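You operate a simulated robot arm through the tools that you are given. There is no shell and no other tool. Be economical: measure what you need, move in short steps, check, and stop when the job is done.

Carry out the task below with a simulated robot arm. There is one attempt and no reset: what you move stays moved.

TASK
Put the 125 MM spacer fork from the top of the large grey steel plate on the small square steel plate and the 175 MM spacer fork on the thin square plate there.

It is judged by the outcome, as a careful person would: the job done as asked, and still so three seconds after it is handed in. It fails if anything else is knocked over, pushed out of place, dropped, spilled or broken.

THE ROBOT
A 7-joint arm with a two-finger parallel gripper, fixed in place. Base frame: the origin is at the foot of the arm, x ahead of it, y to its left, z up; the work surface is at about z = 0. Lengths are in mm, angles in degrees, forces in N, time in s.
With the tool pointing down near the work surface it reaches from about 240 to 620 mm from the base axis. Its first joint turns from -66.0 to 66.0 degrees. Payload 2.6 kg.
Tool frame: the origin (TCP) lies between the finger pads and is the grasp point; the fingertips stand 30 mm ahead of it; z points along the fingers, y is the line along which they close. The gripper opens to 94 mm. The fingers are 28 mm wide and 10 mm thick; the gripper's body (50 by 96 mm) begins 55 mm behind the TCP.
Orientation is that of the tool frame in the base frame, as a unit quaternion [w, x, y, z]. With the fingers straight down and closing along the base's y, the tool's x points along the base's -x, its y along +y and its z along -z.

THE INTERFACE
- The arm moves only by the tool play_rows. Its argument "plan" is text: rows parted by semicolons, each of 5 numbers parted by spaces: the finger opening in mm, from 0 to 94, then the shift along the tool's x, y, z in mm, then the turn about the tool's z in degrees. In form: hand x y z twist; .... A call has 1 to 12 rows; each row is the pose to reach, as a shift and turn from the pose commanded when the call began, along the tool's axes at that moment. A row lasts 0.2 s, in which the tool goes at most 50 mm and 8.6 degrees; a call with a longer step from one row to the next is refused whole, and so is a gripper value outside its range. A pose out of reach is approached as far as the arm can. The call stops where the force on the tool passes 40 N (or 10 N more than at its start, if that is more) or the arm is blocked; 0.2 s more then pass. The fingers move at their own pace (about 72 mm/s each) and stop on an object; they squeeze with about 22 N. The grip force told is the motor's: it shows also when the fingers shut on nothing. Time passes only in rows, and 0.2 s behind the last, so rows that repeat a pose let the fingers close. It gives the time, the measured TCP pose, the force on the tool (base axes), the opening and the grip force at its end, in the units of the frame above (readings bear some noise).
- Cameras (640 x 400 px; columns grow to the right, rows downward): "scene" is fixed at [26.8, 424, 570.7]; the picture's right is [-0.85, -0.52, 0.00], its down [-0.27, 0.44, -0.86] and it looks along [0.45, -0.73, -0.51] (base axes); focal length 342 px, centre (320, 200). "wrist" rides on the gripper at [-37, 0, -58] in the tool frame; the picture's right is [0.00, -1.00, 0.00], its down [0.97, 0.00, -0.24] and it looks along [0.24, 0.00, 0.97] (tool axes); focal length 218 px, centre (320, 200).
- get_image(camera): a new picture of that camera. No time passes.
- pixel_to_xyz(camera, pixels): for up to 12 pixels [column, row] of the newest picture of that camera ("zoom" is the newest enlarged one), the place [x, y, z] in the base frame of the surface seen there, good to about 2 mm. No time passes.
- enlarge(camera, box): a new picture of the part [left, top, right, bottom] of that camera's present view, enlarged. No time passes.
- close_job(): hands the job in; it is judged then, once.

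Work in short steps. Measure before you move; look again where a grasp or a placing could have gone wrong, and mend it. You have 60 turns and 22 pictures in all, those below and enlarged ones among them. Open the gripper and draw the arm clear of the work before you hand the job in, unless the task says otherwise; then end with one line.

The tools are called after ">>>" as name(argument=value, ...) on one line, values as JSON. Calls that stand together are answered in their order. play_rows: Moves the arm, as the interface text tells. Its arguments: {"type":"object","properties":{"plan":{"type":"string"}},"required":["plan"]} The other tools are called the same way: get_image (camera) takes a picture; pixel_to_xyz (camera, pixels) gives the place of the surface under pixels of a picture; enlarge (camera, box) takes an enlarged picture of a part of a camera's view; close_job () hands the job in.

At the start:

```text
clock: 0.0
tcp_pos: [333.6, -76.0, 253.9]
ee_rot: [0.0, 0.0, 1.0, -0.001]
wrist_force: [-0.5, 0.0, -0.7]
finger_gap: 94.0
gripper_force: 0.0
```

scene: 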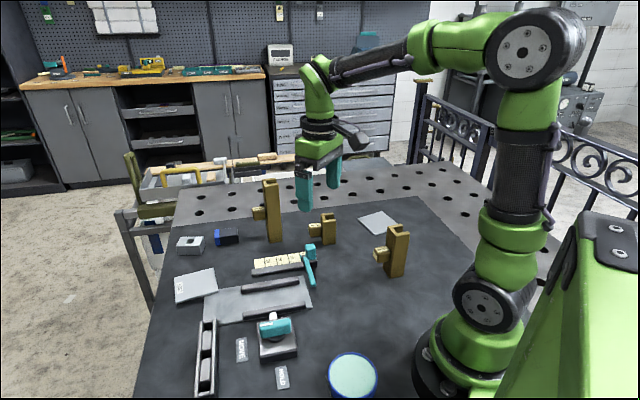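
wrist: 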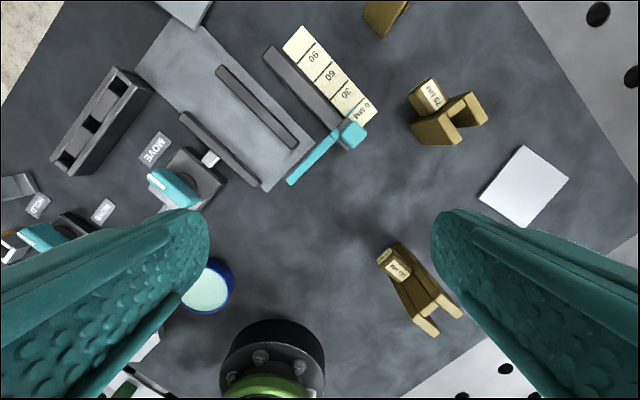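

I'll enlarge the scene view to read labels and identify the forks and plates.

>>> enlarge(camera="scene", box=[230, 160, 430, 290])

>>> enlarge(camera="scene", box=[160, 220, 330, 400])

>>> enlarge(camera="wrist", box=[340, 60, 600, 350])

```text
3.08 times, centred on (330, 225) of scene
```

zoom: 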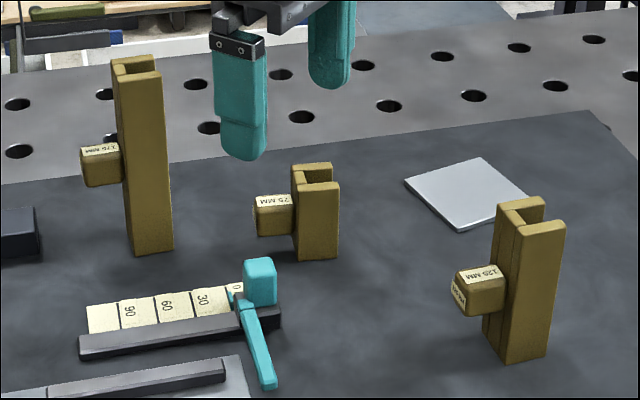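

```text
2.22 times, centred on (245, 310) of scene
```

zoom: 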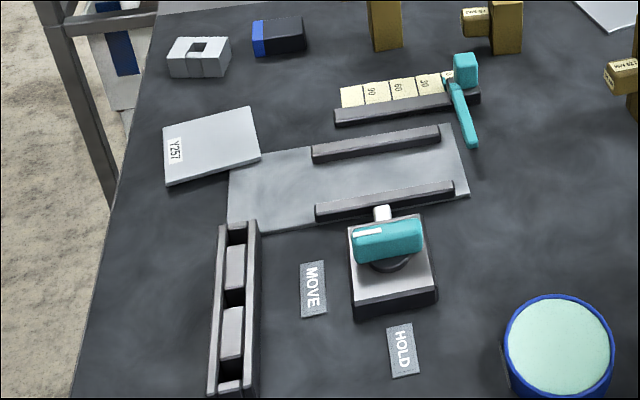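

```text
1.38 times, centred on (470, 205) of wrist
```

zoom: 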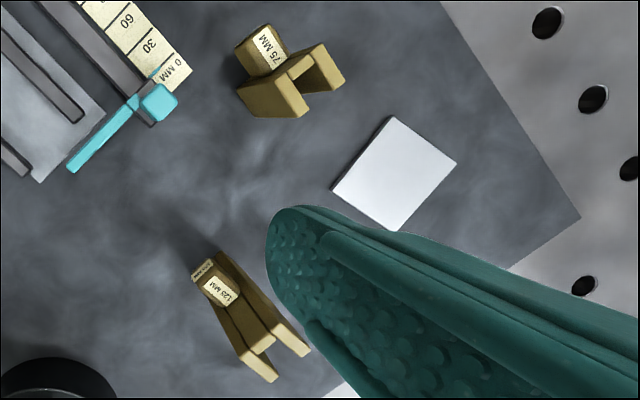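

Two candidate plates: the silver one near (378,222) and the "Y257" one near (196,286). I measure corners, the 75/125/175 forks and table heights.

>>> pixel_to_xyz(camera="scene", pixels=[[359, 219], [381, 212.5], [396, 223], [376, 233.5], [176, 278], [212, 269.5], [216, 291], [177, 301], [378, 222], [196, 286], [340, 270], [420, 205]])

>>> pixel_to_xyz(camera="zoom", pixels=[[222, 292], [205, 268], [241, 340], [259, 379], [306, 354], [275, 310], [233, 255], [263, 345], [395, 172], [335, 190], [395, 119], [455, 163]])

```text
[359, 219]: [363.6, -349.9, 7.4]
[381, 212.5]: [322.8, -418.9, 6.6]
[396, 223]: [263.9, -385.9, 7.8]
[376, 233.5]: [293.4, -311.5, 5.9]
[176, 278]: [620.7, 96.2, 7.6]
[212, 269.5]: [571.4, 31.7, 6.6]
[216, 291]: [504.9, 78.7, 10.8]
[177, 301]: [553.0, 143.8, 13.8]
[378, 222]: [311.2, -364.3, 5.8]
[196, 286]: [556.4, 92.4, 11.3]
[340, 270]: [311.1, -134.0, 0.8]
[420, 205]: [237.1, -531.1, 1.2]
```

```text
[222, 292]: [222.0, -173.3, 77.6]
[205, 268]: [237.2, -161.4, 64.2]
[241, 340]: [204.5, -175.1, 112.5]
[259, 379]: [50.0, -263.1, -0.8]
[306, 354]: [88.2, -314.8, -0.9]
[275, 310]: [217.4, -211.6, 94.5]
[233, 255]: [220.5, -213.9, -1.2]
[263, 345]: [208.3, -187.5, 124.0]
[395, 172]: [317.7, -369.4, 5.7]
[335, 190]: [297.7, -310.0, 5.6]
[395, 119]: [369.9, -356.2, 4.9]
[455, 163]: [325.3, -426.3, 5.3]
```

Both plates are ~83 mm squares; heights of the Y257 one look odd. I enlarge each to compare thickness.

>>> enlarge(camera="scene", box=[165, 260, 229, 310])

>>> pixel_to_xyz(camera="zoom", pixels=[[320, 200], [200, 130], [430, 130], [480, 280], [200, 330], [320, 250], [320, 130], [150, 390], [560, 130], [560, 320], [80, 200], [320, 370]])

>>> enlarge(camera="scene", box=[345, 198, 409, 238])

```text
8.00 times, centred on (197, 285) of scene
```

zoom: 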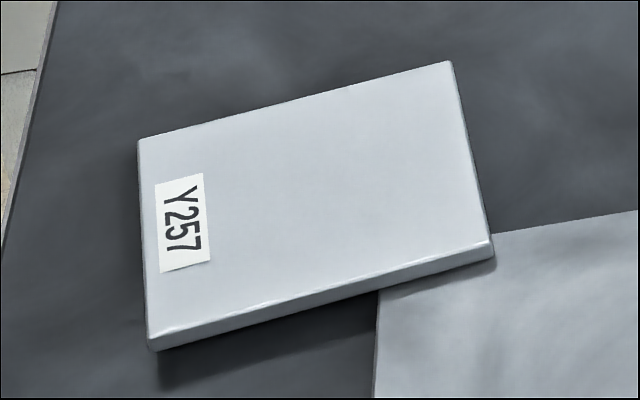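

```text
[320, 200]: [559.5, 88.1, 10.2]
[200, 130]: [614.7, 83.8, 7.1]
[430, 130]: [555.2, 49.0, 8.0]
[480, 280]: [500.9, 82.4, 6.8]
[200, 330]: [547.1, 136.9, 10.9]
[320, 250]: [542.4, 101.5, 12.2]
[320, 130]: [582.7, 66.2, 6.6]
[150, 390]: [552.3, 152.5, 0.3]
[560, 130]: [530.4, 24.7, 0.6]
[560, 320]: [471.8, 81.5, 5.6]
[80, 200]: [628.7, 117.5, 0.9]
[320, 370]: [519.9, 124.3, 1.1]
```

```text
10.00 times, centred on (377, 218) of scene
```

zoom: 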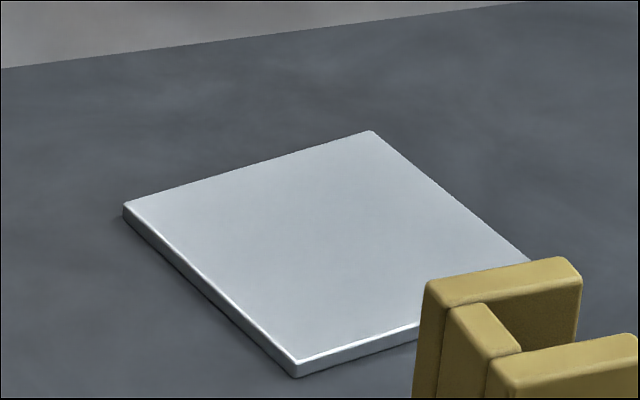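

Both square plates are ~84 mm and ~6 mm thick; the unlabelled one lies flat, Y257 leans on the rail plate's corner. Now I look closely at the 125 and 175 forks.

>>> enlarge(camera="scene", box=[364, 218, 424, 282])

>>> pixel_to_xyz(camera="scene", pixels=[[397, 225.3], [405, 233.3], [391.7, 229], [383, 250], [391, 277], [403, 275], [376, 252], [385, 268], [397, 255], [400, 265]])

>>> enlarge(camera="scene", box=[240, 174, 304, 248])

>>> pixel_to_xyz(camera="scene", pixels=[[269.5, 179.5], [273.5, 184.5], [264, 182], [258.5, 209], [271, 240], [280, 240], [268, 230], [275, 210], [281, 220], [254, 215]])

```text
6.25 times, centred on (394, 250) of scene
```

zoom: 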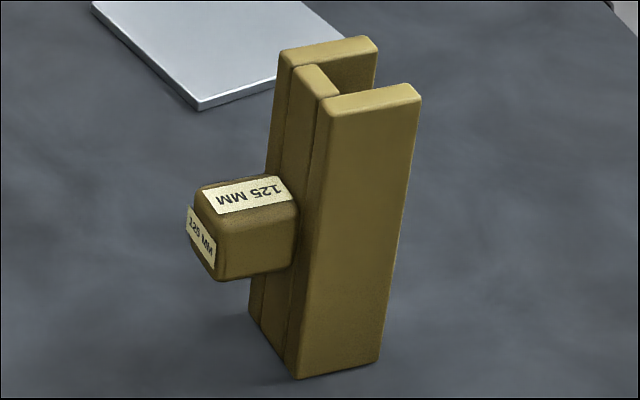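

```text
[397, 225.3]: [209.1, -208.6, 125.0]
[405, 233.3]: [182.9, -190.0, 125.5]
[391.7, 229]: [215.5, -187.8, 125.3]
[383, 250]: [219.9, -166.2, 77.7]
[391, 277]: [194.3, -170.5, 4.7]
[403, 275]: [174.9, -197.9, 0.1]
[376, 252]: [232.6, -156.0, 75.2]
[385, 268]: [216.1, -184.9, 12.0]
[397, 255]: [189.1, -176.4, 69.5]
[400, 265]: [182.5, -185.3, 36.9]
```

```text
5.41 times, centred on (272, 211) of scene
```

zoom: 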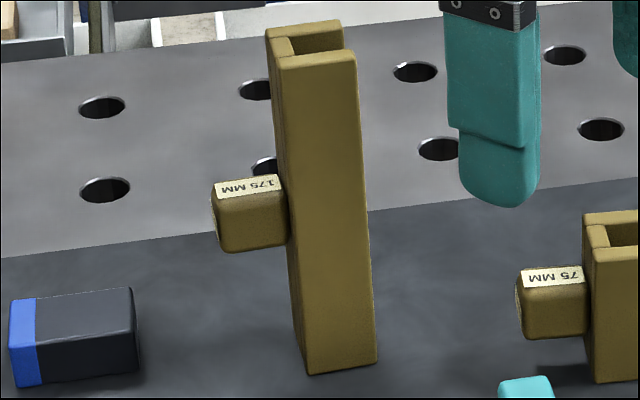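

```text
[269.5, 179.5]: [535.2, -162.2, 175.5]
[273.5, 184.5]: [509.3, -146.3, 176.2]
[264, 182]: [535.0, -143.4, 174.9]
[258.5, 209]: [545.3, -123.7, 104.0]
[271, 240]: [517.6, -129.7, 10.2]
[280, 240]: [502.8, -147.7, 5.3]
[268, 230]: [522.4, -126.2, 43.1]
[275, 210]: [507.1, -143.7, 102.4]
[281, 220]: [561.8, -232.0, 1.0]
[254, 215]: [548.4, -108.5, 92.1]
```

The forks are upright U-channels; the 125 is centred near (202,-195), the 175 near (522,-150). The wrist view's lower left shows more things outside the scene view, so I check there for other plates.

>>> enlarge(camera="wrist", box=[0, 120, 240, 270])

>>> pixel_to_xyz(camera="wrist", pixels=[[185, 8], [205, 5], [170, 2], [15, 185], [40, 235], [120, 50], [560, 100], [385, 15]])

```text
2.67 times, centred on (120, 195) of wrist
```

zoom: 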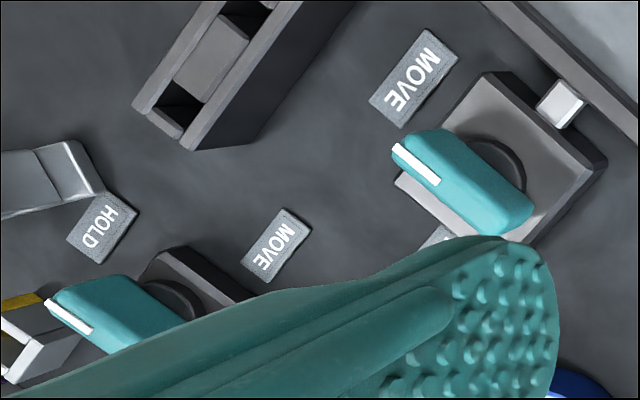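

```text
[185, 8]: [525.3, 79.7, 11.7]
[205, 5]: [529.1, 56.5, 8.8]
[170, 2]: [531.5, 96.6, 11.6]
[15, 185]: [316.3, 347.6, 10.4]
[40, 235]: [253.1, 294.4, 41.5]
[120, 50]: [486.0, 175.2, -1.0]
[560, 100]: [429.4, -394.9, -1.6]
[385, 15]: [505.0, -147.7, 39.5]
```

No other square plates visible there. I move above the 125 fork with the fingers turned -55° (to close across its prongs), staying high.

>>> play_rows(plan="94 20 -17 0 -8; 94 40 -34 0 -16; 94 60 -51 0 -24; 94 80 -68 0 -32; 94 100 -85 0 -40; 94 120 -102 0 -48; 94 135.6 -119 0 -55; 94 135.6 -119 0 -55")

>>> get_image(camera="wrist")

```text
clock: 1.8
tcp_pos: [196.3, -196.2, 254.1]
ee_rot: [0.0, -0.463, 0.887, 0.0]
wrist_force: [-0.5, -0.2, 0.7]
finger_gap: 94.2
gripper_force: 0.0
```

```text
11 pictures are left
```

wrist: 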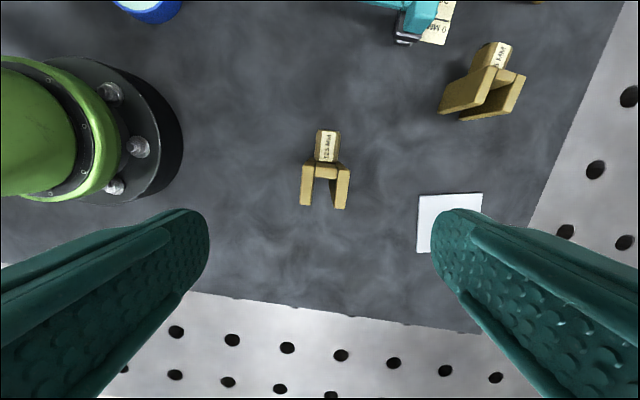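

The fork is at (325,180) in view, rotated a few degrees. I measure its top corners for exact angle.

>>> enlarge(camera="wrist", box=[285, 120, 365, 220])

>>> pixel_to_xyz(camera="wrist", pixels=[[307, 168], [307, 185], [306, 202], [343, 172], [342, 188], [340, 205], [325, 170], [328, 150]])

```text
4.00 times, centred on (325, 170) of wrist
```

zoom: 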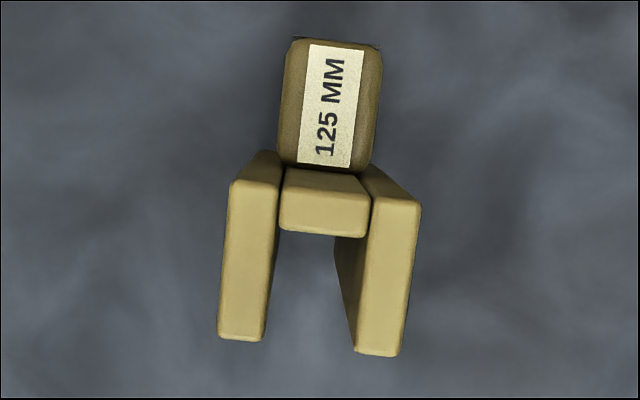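

```text
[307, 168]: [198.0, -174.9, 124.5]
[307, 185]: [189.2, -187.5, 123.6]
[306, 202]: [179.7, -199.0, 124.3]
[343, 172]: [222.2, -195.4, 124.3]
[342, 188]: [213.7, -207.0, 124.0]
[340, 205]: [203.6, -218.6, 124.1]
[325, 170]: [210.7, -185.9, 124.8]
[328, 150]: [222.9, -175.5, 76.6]
```

Fork axis angle ≈51.7°, prong centre (201.5,-197). I correct the twist by +3.4°, shift, descend to TCP z≈82 and close.

>>> play_rows(plan="94 -3.4 -4.9 0 3.4; 94 -3.4 -4.9 35 3.4; 94 -3.4 -4.9 70 3.4; 94 -3.4 -4.9 105 3.4; 94 -3.4 -4.9 140 3.4; 94 -3.4 -4.9 160 3.4; 94 -3.4 -4.9 172 3.4; 94 -3.4 -4.9 172 3.4; 30 -3.4 -4.9 172 3.4; 30 -3.4 -4.9 172 3.4; 30 -3.4 -4.9 172 3.4; 30 -3.4 -4.9 172 3.4")

```text
clock: 4.4
tcp_pos: [203.0, -194.7, 82.7]
ee_rot: [0.0, -0.435, 0.901, 0.0]
wrist_force: [-0.5, -0.7, -0.4]
finger_gap: 46.4
gripper_force: 22.0
```

Gripped (46 mm, 22 N). Lift 50 mm and carry toward the flat silver plate's centre (~(313,-368)).

>>> play_rows(plan="30 0 0 -10 0; 30 0 0 -30 0; 30 0 0 -50 0; 30 8 -22 -50 0; 30 18 -50 -50 0; 30 28 -80 -50 -2; 30 40 -110 -50 -4; 30 51 -140 -50 -6; 30 62 -170 -50 -6; 30 69.8 -194 -50 -6; 30 69.8 -194 -50 -6")

>>> get_image(camera="scene")

```text
clock: 6.8
tcp_pos: [314.5, -370.0, 132.3]
ee_rot: [0.0, -0.482, 0.876, 0.0]
wrist_force: [0.3, 0.2, -5.3]
finger_gap: 46.5
gripper_force: 22.1
```

```text
9 pictures are left
```

scene: 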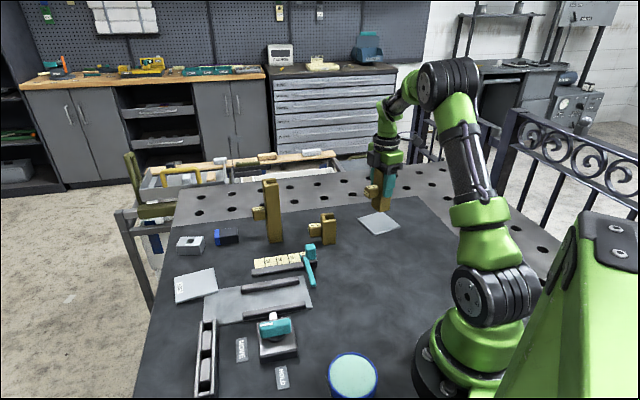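

Fork hangs above the plate. Lower to near contact (plate top ≈ 6 mm).

>>> play_rows(plan="30 0 0 15 0; 30 0 0 30 0; 30 0 0 38 0; 30 0 0 41 0; 30 0 0 42 0; 30 0 0 43 0; 30 0 0 43 0")

```text
clock: 8.4
tcp_pos: [313.6, -369.9, 89.8]
ee_rot: [0.0, -0.482, 0.876, 0.0]
wrist_force: [0.3, -0.1, -4.6]
finger_gap: 46.4
gripper_force: 21.7
```

>>> play_rows(plan="30 0 0 0.7 0; 30 0 0 1.4 0; 30 0 0 1.4 0")

```text
clock: 9.2
tcp_pos: [312.7, -370.4, 87.9]
ee_rot: [0.0, -0.481, 0.877, 0.0]
wrist_force: [-2.1, 1.9, 2.1]
finger_gap: 46.5
gripper_force: 21.6
```

Contact felt (force flipped to +2.1 N). Release gradually and rise straight up.

>>> play_rows(plan="46 0 0 0 0; 50 0 0 0 0; 65 0 0 0 0; 90 0 0 0 0; 90 0 0 0 0; 90 0 0 -30 0; 90 0 0 -70 0; 90 0 0 -110 0; 90 0 0 -150 0; 90 0 0 -150 0")

>>> get_image(camera="wrist")

```text
clock: 11.4
tcp_pos: [312.0, -369.7, 237.6]
ee_rot: [0.001, -0.482, 0.876, -0.001]
wrist_force: [0.2, 0.1, -0.1]
finger_gap: 90.2
gripper_force: 0.0
```

```text
8 pictures are left
```

wrist: 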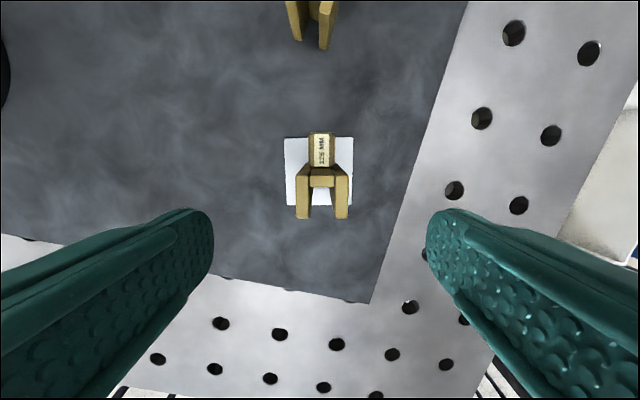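

The 125 fork stands on the plate. Now rise and travel above the 175 fork.

>>> play_rows(plan="90 0 0 -42 0; 90 -37 -7.7 -42 1; 90 -74 -15.4 -42 2; 90 -111 -23 -42 3; 90 -148 -31 -42 3.6; 90 -185 -38.5 -42 3.6; 90 -222 -46 -42 3.6; 90 -259 -54 -42 3.6; 90 -294.9 -61.4 -42 3.6; 90 -294.9 -61.4 -42 3.6")

>>> enlarge(camera="wrist", box=[220, 100, 420, 225])

```text
clock: 13.6
tcp_pos: [522.5, -154.3, 279.7]
ee_rot: [0.0, -0.454, 0.891, 0.0]
wrist_force: [-0.7, 0.2, 1.1]
finger_gap: 89.9
gripper_force: 0.1
```

```text
3.20 times, centred on (320, 162) of wrist
```

zoom: 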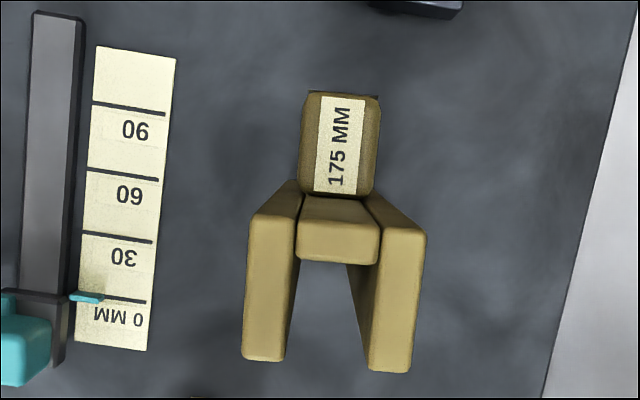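

>>> pixel_to_xyz(camera="zoom", pixels=[[272, 230], [268, 290], [264, 345], [402, 245], [396, 300], [390, 355], [338, 240], [340, 130]])

```text
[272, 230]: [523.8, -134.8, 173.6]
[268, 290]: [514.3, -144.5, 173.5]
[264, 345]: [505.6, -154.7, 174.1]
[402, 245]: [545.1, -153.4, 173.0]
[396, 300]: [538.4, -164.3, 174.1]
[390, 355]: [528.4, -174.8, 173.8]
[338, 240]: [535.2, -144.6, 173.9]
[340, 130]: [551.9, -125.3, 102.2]
```

Fork axis ≈50.4°, prong centre (526,-154.5). Correct +3.6°, descend to TCP z≈134, grip.

>>> play_rows(plan="90 -5 -3.4 0 3.6; 90 -5 -3.4 30 3.6; 90 -5 -3.4 60 3.6; 90 -5 -3.4 90 3.6; 90 -5 -3.4 120 3.6; 90 -5 -3.4 138 3.6; 90 -5 -3.4 145.7 3.6; 90 -5 -3.4 145.7 3.6; 30 -5 -3.4 145.7 3.6; 30 -5 -3.4 145.7 3.6; 30 -5 -3.4 145.7 3.6; 30 -5 -3.4 145.7 3.6")

>>> enlarge(camera="scene", box=[140, 150, 340, 310])

```text
clock: 16.2
tcp_pos: [528.3, -152.4, 133.6]
ee_rot: [-0.001, -0.426, 0.905, 0.001]
wrist_force: [1.7, -0.4, -0.7]
finger_gap: 46.3
gripper_force: 21.9
```

```text
2.50 times, centred on (240, 230) of scene
```

zoom: 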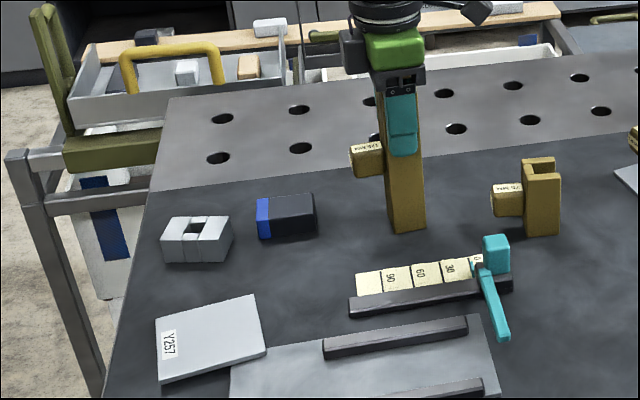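

Gripped. The plate leans upward along about -p with its supported region toward its far/right side, so I'll target (566,69) there. First lift 60 mm and carry.

>>> play_rows(plan="30 0 0 -10 0; 30 0 0 -35 0; 30 0 0 -60 0; 30 -20 11 -60 0; 30 -50 28.7 -60 -1; 30 -80 45.9 -60 -2; 30 -110 63 -60 -2.6; 30 -140 80.3 -60 -2.6; 30 -168 96.3 -60 -2.6; 30 -194.5 111.5 -60 -2.6; 30 -194.5 111.5 -60 -2.6")

>>> get_image(camera="wrist")

>>> enlarge(camera="scene", box=[150, 170, 270, 320])

```text
clock: 18.6
tcp_pos: [565.6, 67.6, 196.1]
ee_rot: [0.001, -0.446, 0.895, 0.001]
wrist_force: [1.4, -0.3, -5.0]
finger_gap: 46.0
gripper_force: 21.5
```

```text
5 pictures are left
```

wrist: 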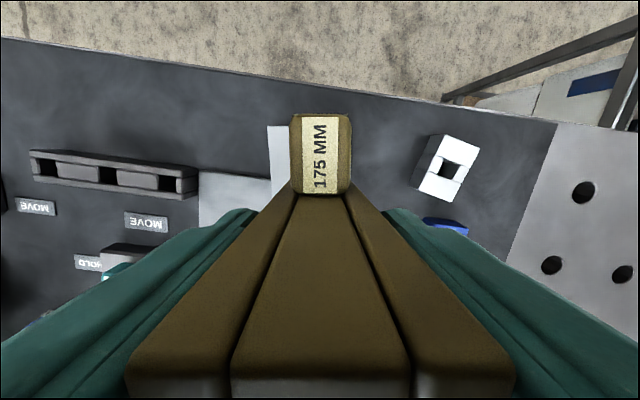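

```text
2.67 times, centred on (210, 245) of scene
```

zoom: 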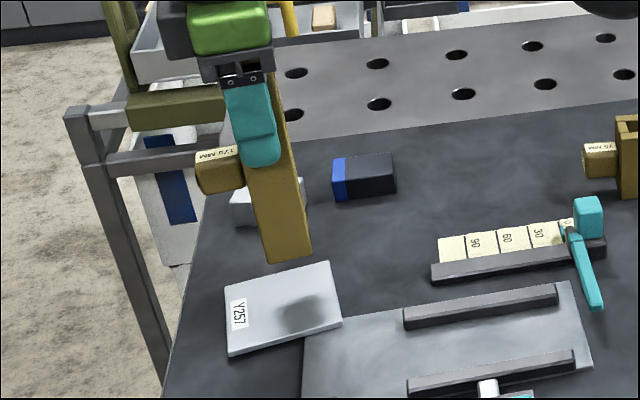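

Fork is over the plate. I measure the plate's plane and corners again from this closer scene zoom, plus the corner seen by the wrist.

>>> pixel_to_xyz(camera="zoom", pixels=[[229, 290], [326, 266], [338, 318], [234, 350], [255, 300], [310, 285], [260, 330], [310, 318], [285, 290], [240, 330], [270, 315], [315, 345]])

>>> pixel_to_xyz(camera="wrist", pixels=[[271, 130], [276, 150], [277, 180], [285, 130], [285, 170], [240, 190], [260, 150], [215, 200]])

```text
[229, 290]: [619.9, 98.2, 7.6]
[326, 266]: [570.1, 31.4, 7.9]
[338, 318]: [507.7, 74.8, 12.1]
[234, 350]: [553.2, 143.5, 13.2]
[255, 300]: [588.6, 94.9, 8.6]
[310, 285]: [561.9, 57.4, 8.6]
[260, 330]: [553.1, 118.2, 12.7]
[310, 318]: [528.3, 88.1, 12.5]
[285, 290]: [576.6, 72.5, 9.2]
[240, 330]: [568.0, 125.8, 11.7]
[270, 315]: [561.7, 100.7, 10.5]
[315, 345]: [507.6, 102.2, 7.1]
```

```text
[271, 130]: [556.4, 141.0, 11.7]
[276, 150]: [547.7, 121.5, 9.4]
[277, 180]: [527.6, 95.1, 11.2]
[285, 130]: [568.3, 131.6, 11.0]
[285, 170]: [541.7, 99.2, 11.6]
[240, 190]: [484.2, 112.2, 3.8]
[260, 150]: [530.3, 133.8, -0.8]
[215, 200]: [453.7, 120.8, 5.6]
```

Plane: tilt ≈3.6°, top z≈10.6 beneath the fork's uphill edge. Fork bottom is at ≈62; lower 48 mm, then creep.

>>> play_rows(plan="30 0 0 15 0; 30 0 0 30 0; 30 0 0 42 0; 30 0 0 48 0; 30 0 0 48 0")

>>> play_rows(plan="30 0 0 1 0; 30 0 0 2 0; 30 0 0 2 0")

```text
clock: 19.8
tcp_pos: [565.5, 68.5, 146.3]
ee_rot: [0.0, -0.446, 0.895, 0.0]
wrist_force: [0.0, -0.7, -6.3]
finger_gap: 46.2
gripper_force: 22.1
```

```text
clock: 20.6
tcp_pos: [566.2, 69.0, 144.9]
ee_rot: [0.0, -0.446, 0.895, 0.0]
wrist_force: [-0.7, 0.2, -3.3]
finger_gap: 46.4
gripper_force: 21.7
```

>>> play_rows(plan="30 0 0 0.5 0; 30 0 0 1 0; 30 0 0 1 0")

```text
clock: 21.4
tcp_pos: [566.3, 68.3, 145.0]
ee_rot: [0.002, -0.447, 0.895, 0.0]
wrist_force: [-2.1, -0.1, 8.6]
finger_gap: 46.6
gripper_force: 22.2
```

In contact (+8.6 N). Open very slowly so the fork settles onto the incline leaning on the finger.

>>> play_rows(plan="46 0 0 0 0; 46.5 0 0 0 0; 47 0 0 0 0; 47.5 0 0 0 0; 48 0 0 0 0; 48.5 0 0 0 0; 49 0 0 0 0; 50 0 0 0 0; 51 0 0 0 0; 52 0 0 0 0; 53 0 0 0 0; 54 0 0 0 0")

>>> play_rows(plan="55 0 0 0 0; 56 0 0 0 0; 57 0 0 0 0; 58 0 0 0 0; 59 0 0 0 0; 60 0 0 0 0; 61 0 0 0 0; 62 0 0 0 0; 63 0 0 0 0; 64 0 0 0 0; 65 0 0 0 0; 66 0 0 0 0")

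>>> play_rows(plan="67 0 0 0 0; 68 0 0 0 0; 69 0 0 0 0; 70 0 0 0 0; 71 0 0 0 0; 72 0 0 0 0; 73 0 0 0 0; 74 0 0 0 0; 74 0 0 0 0")

>>> enlarge(camera="scene", box=[160, 170, 260, 320])

```text
clock: 24.0
tcp_pos: [565.6, 67.6, 143.7]
ee_rot: [0.0, -0.446, 0.895, 0.0]
wrist_force: [1.3, -0.4, 0.8]
finger_gap: 54.5
gripper_force: 0.2
```

```text
clock: 26.6
tcp_pos: [567.1, 69.1, 144.1]
ee_rot: [0.0, -0.446, 0.895, 0.0]
wrist_force: [0.0, -0.1, 0.0]
finger_gap: 66.4
gripper_force: 0.8
```

```text
clock: 28.6
tcp_pos: [565.2, 68.1, 143.0]
ee_rot: [0.0, -0.445, 0.895, 0.0]
wrist_force: [1.3, 0.7, -0.2]
finger_gap: 74.1
gripper_force: 0.2
```

```text
2.67 times, centred on (210, 245) of scene
```

zoom: 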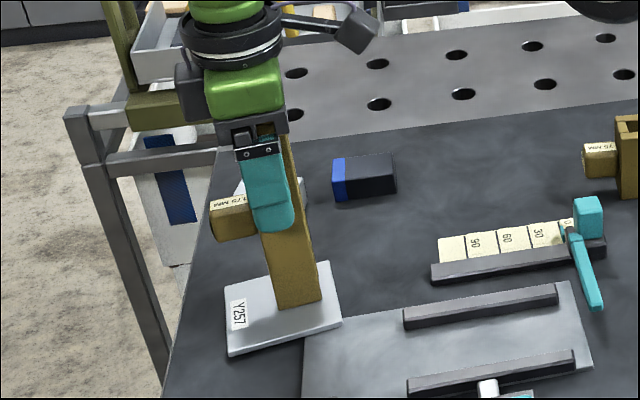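

The fork stands on the plate, plate unmoved, forces ≈0. Open fully and rise straight up, then look.

>>> play_rows(plan="80 0 0 0 0; 88 0 0 0 0; 92 0 0 0 0; 92 0 0 -20 0; 92 0 0 -45 0; 92 0 0 -75 0; 92 0 0 -100 0; 92 0 0 -120 0; 92 0 0 -120 0")

>>> get_image(camera="wrist")

```text
clock: 30.6
tcp_pos: [565.1, 69.2, 263.6]
ee_rot: [0.0, -0.447, 0.894, 0.0]
wrist_force: [-0.6, 0.4, 0.4]
finger_gap: 91.9
gripper_force: 0.1
```

```text
2 pictures are left
```

wrist: 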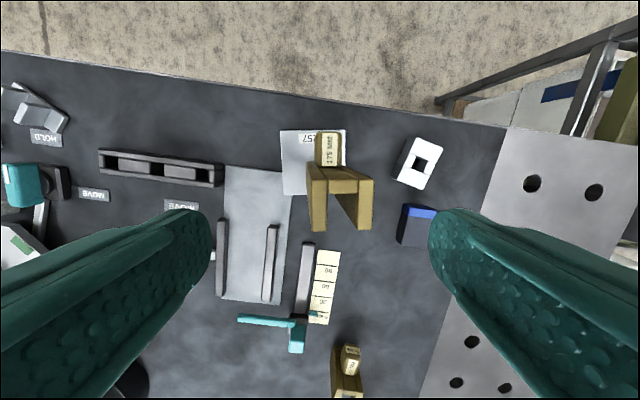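

The 175 fork stands on the Y257 plate. Draw the arm back clear and check the whole scene.

>>> play_rows(plan="92 0 0 -20 0; 92 25 15 -20 0; 92 55 33 -20 0; 92 85 50 -20 0; 92 120 71 -20 0; 92 154 91 -20 0; 92 154 91 -20 0")

>>> get_image(camera="scene")

```text
clock: 32.2
tcp_pos: [400.5, 0.8, 283.7]
ee_rot: [0.0, -0.447, 0.894, 0.0]
wrist_force: [0.3, -0.5, 0.2]
finger_gap: 92.1
gripper_force: 0.1
out of reach, approached as far as the arm can: row 1
```

```text
1 pictures are left
```

scene: 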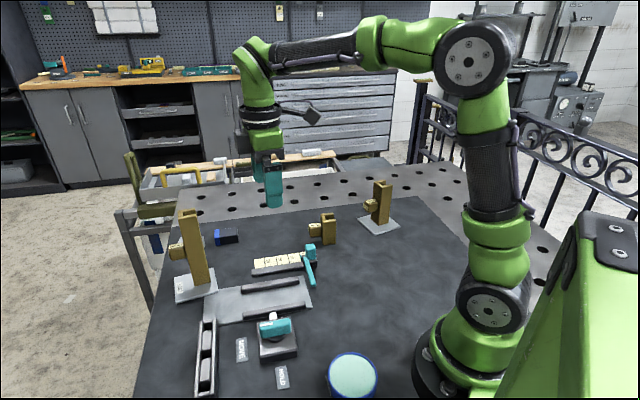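

Both forks stand on their plates, and nothing else has moved. I'm handing in.

>>> close_job()

```text
The job is handed in.
```

The 125 MM fork stands on the unlabelled silver square plate and the 175 MM fork on the "Y257" plate; both plates measured about the same size and thickness, so matching "small" and "thin" to them was my judgement, and Y257 sits about 3.6° off level because one side rests on the railed plate.
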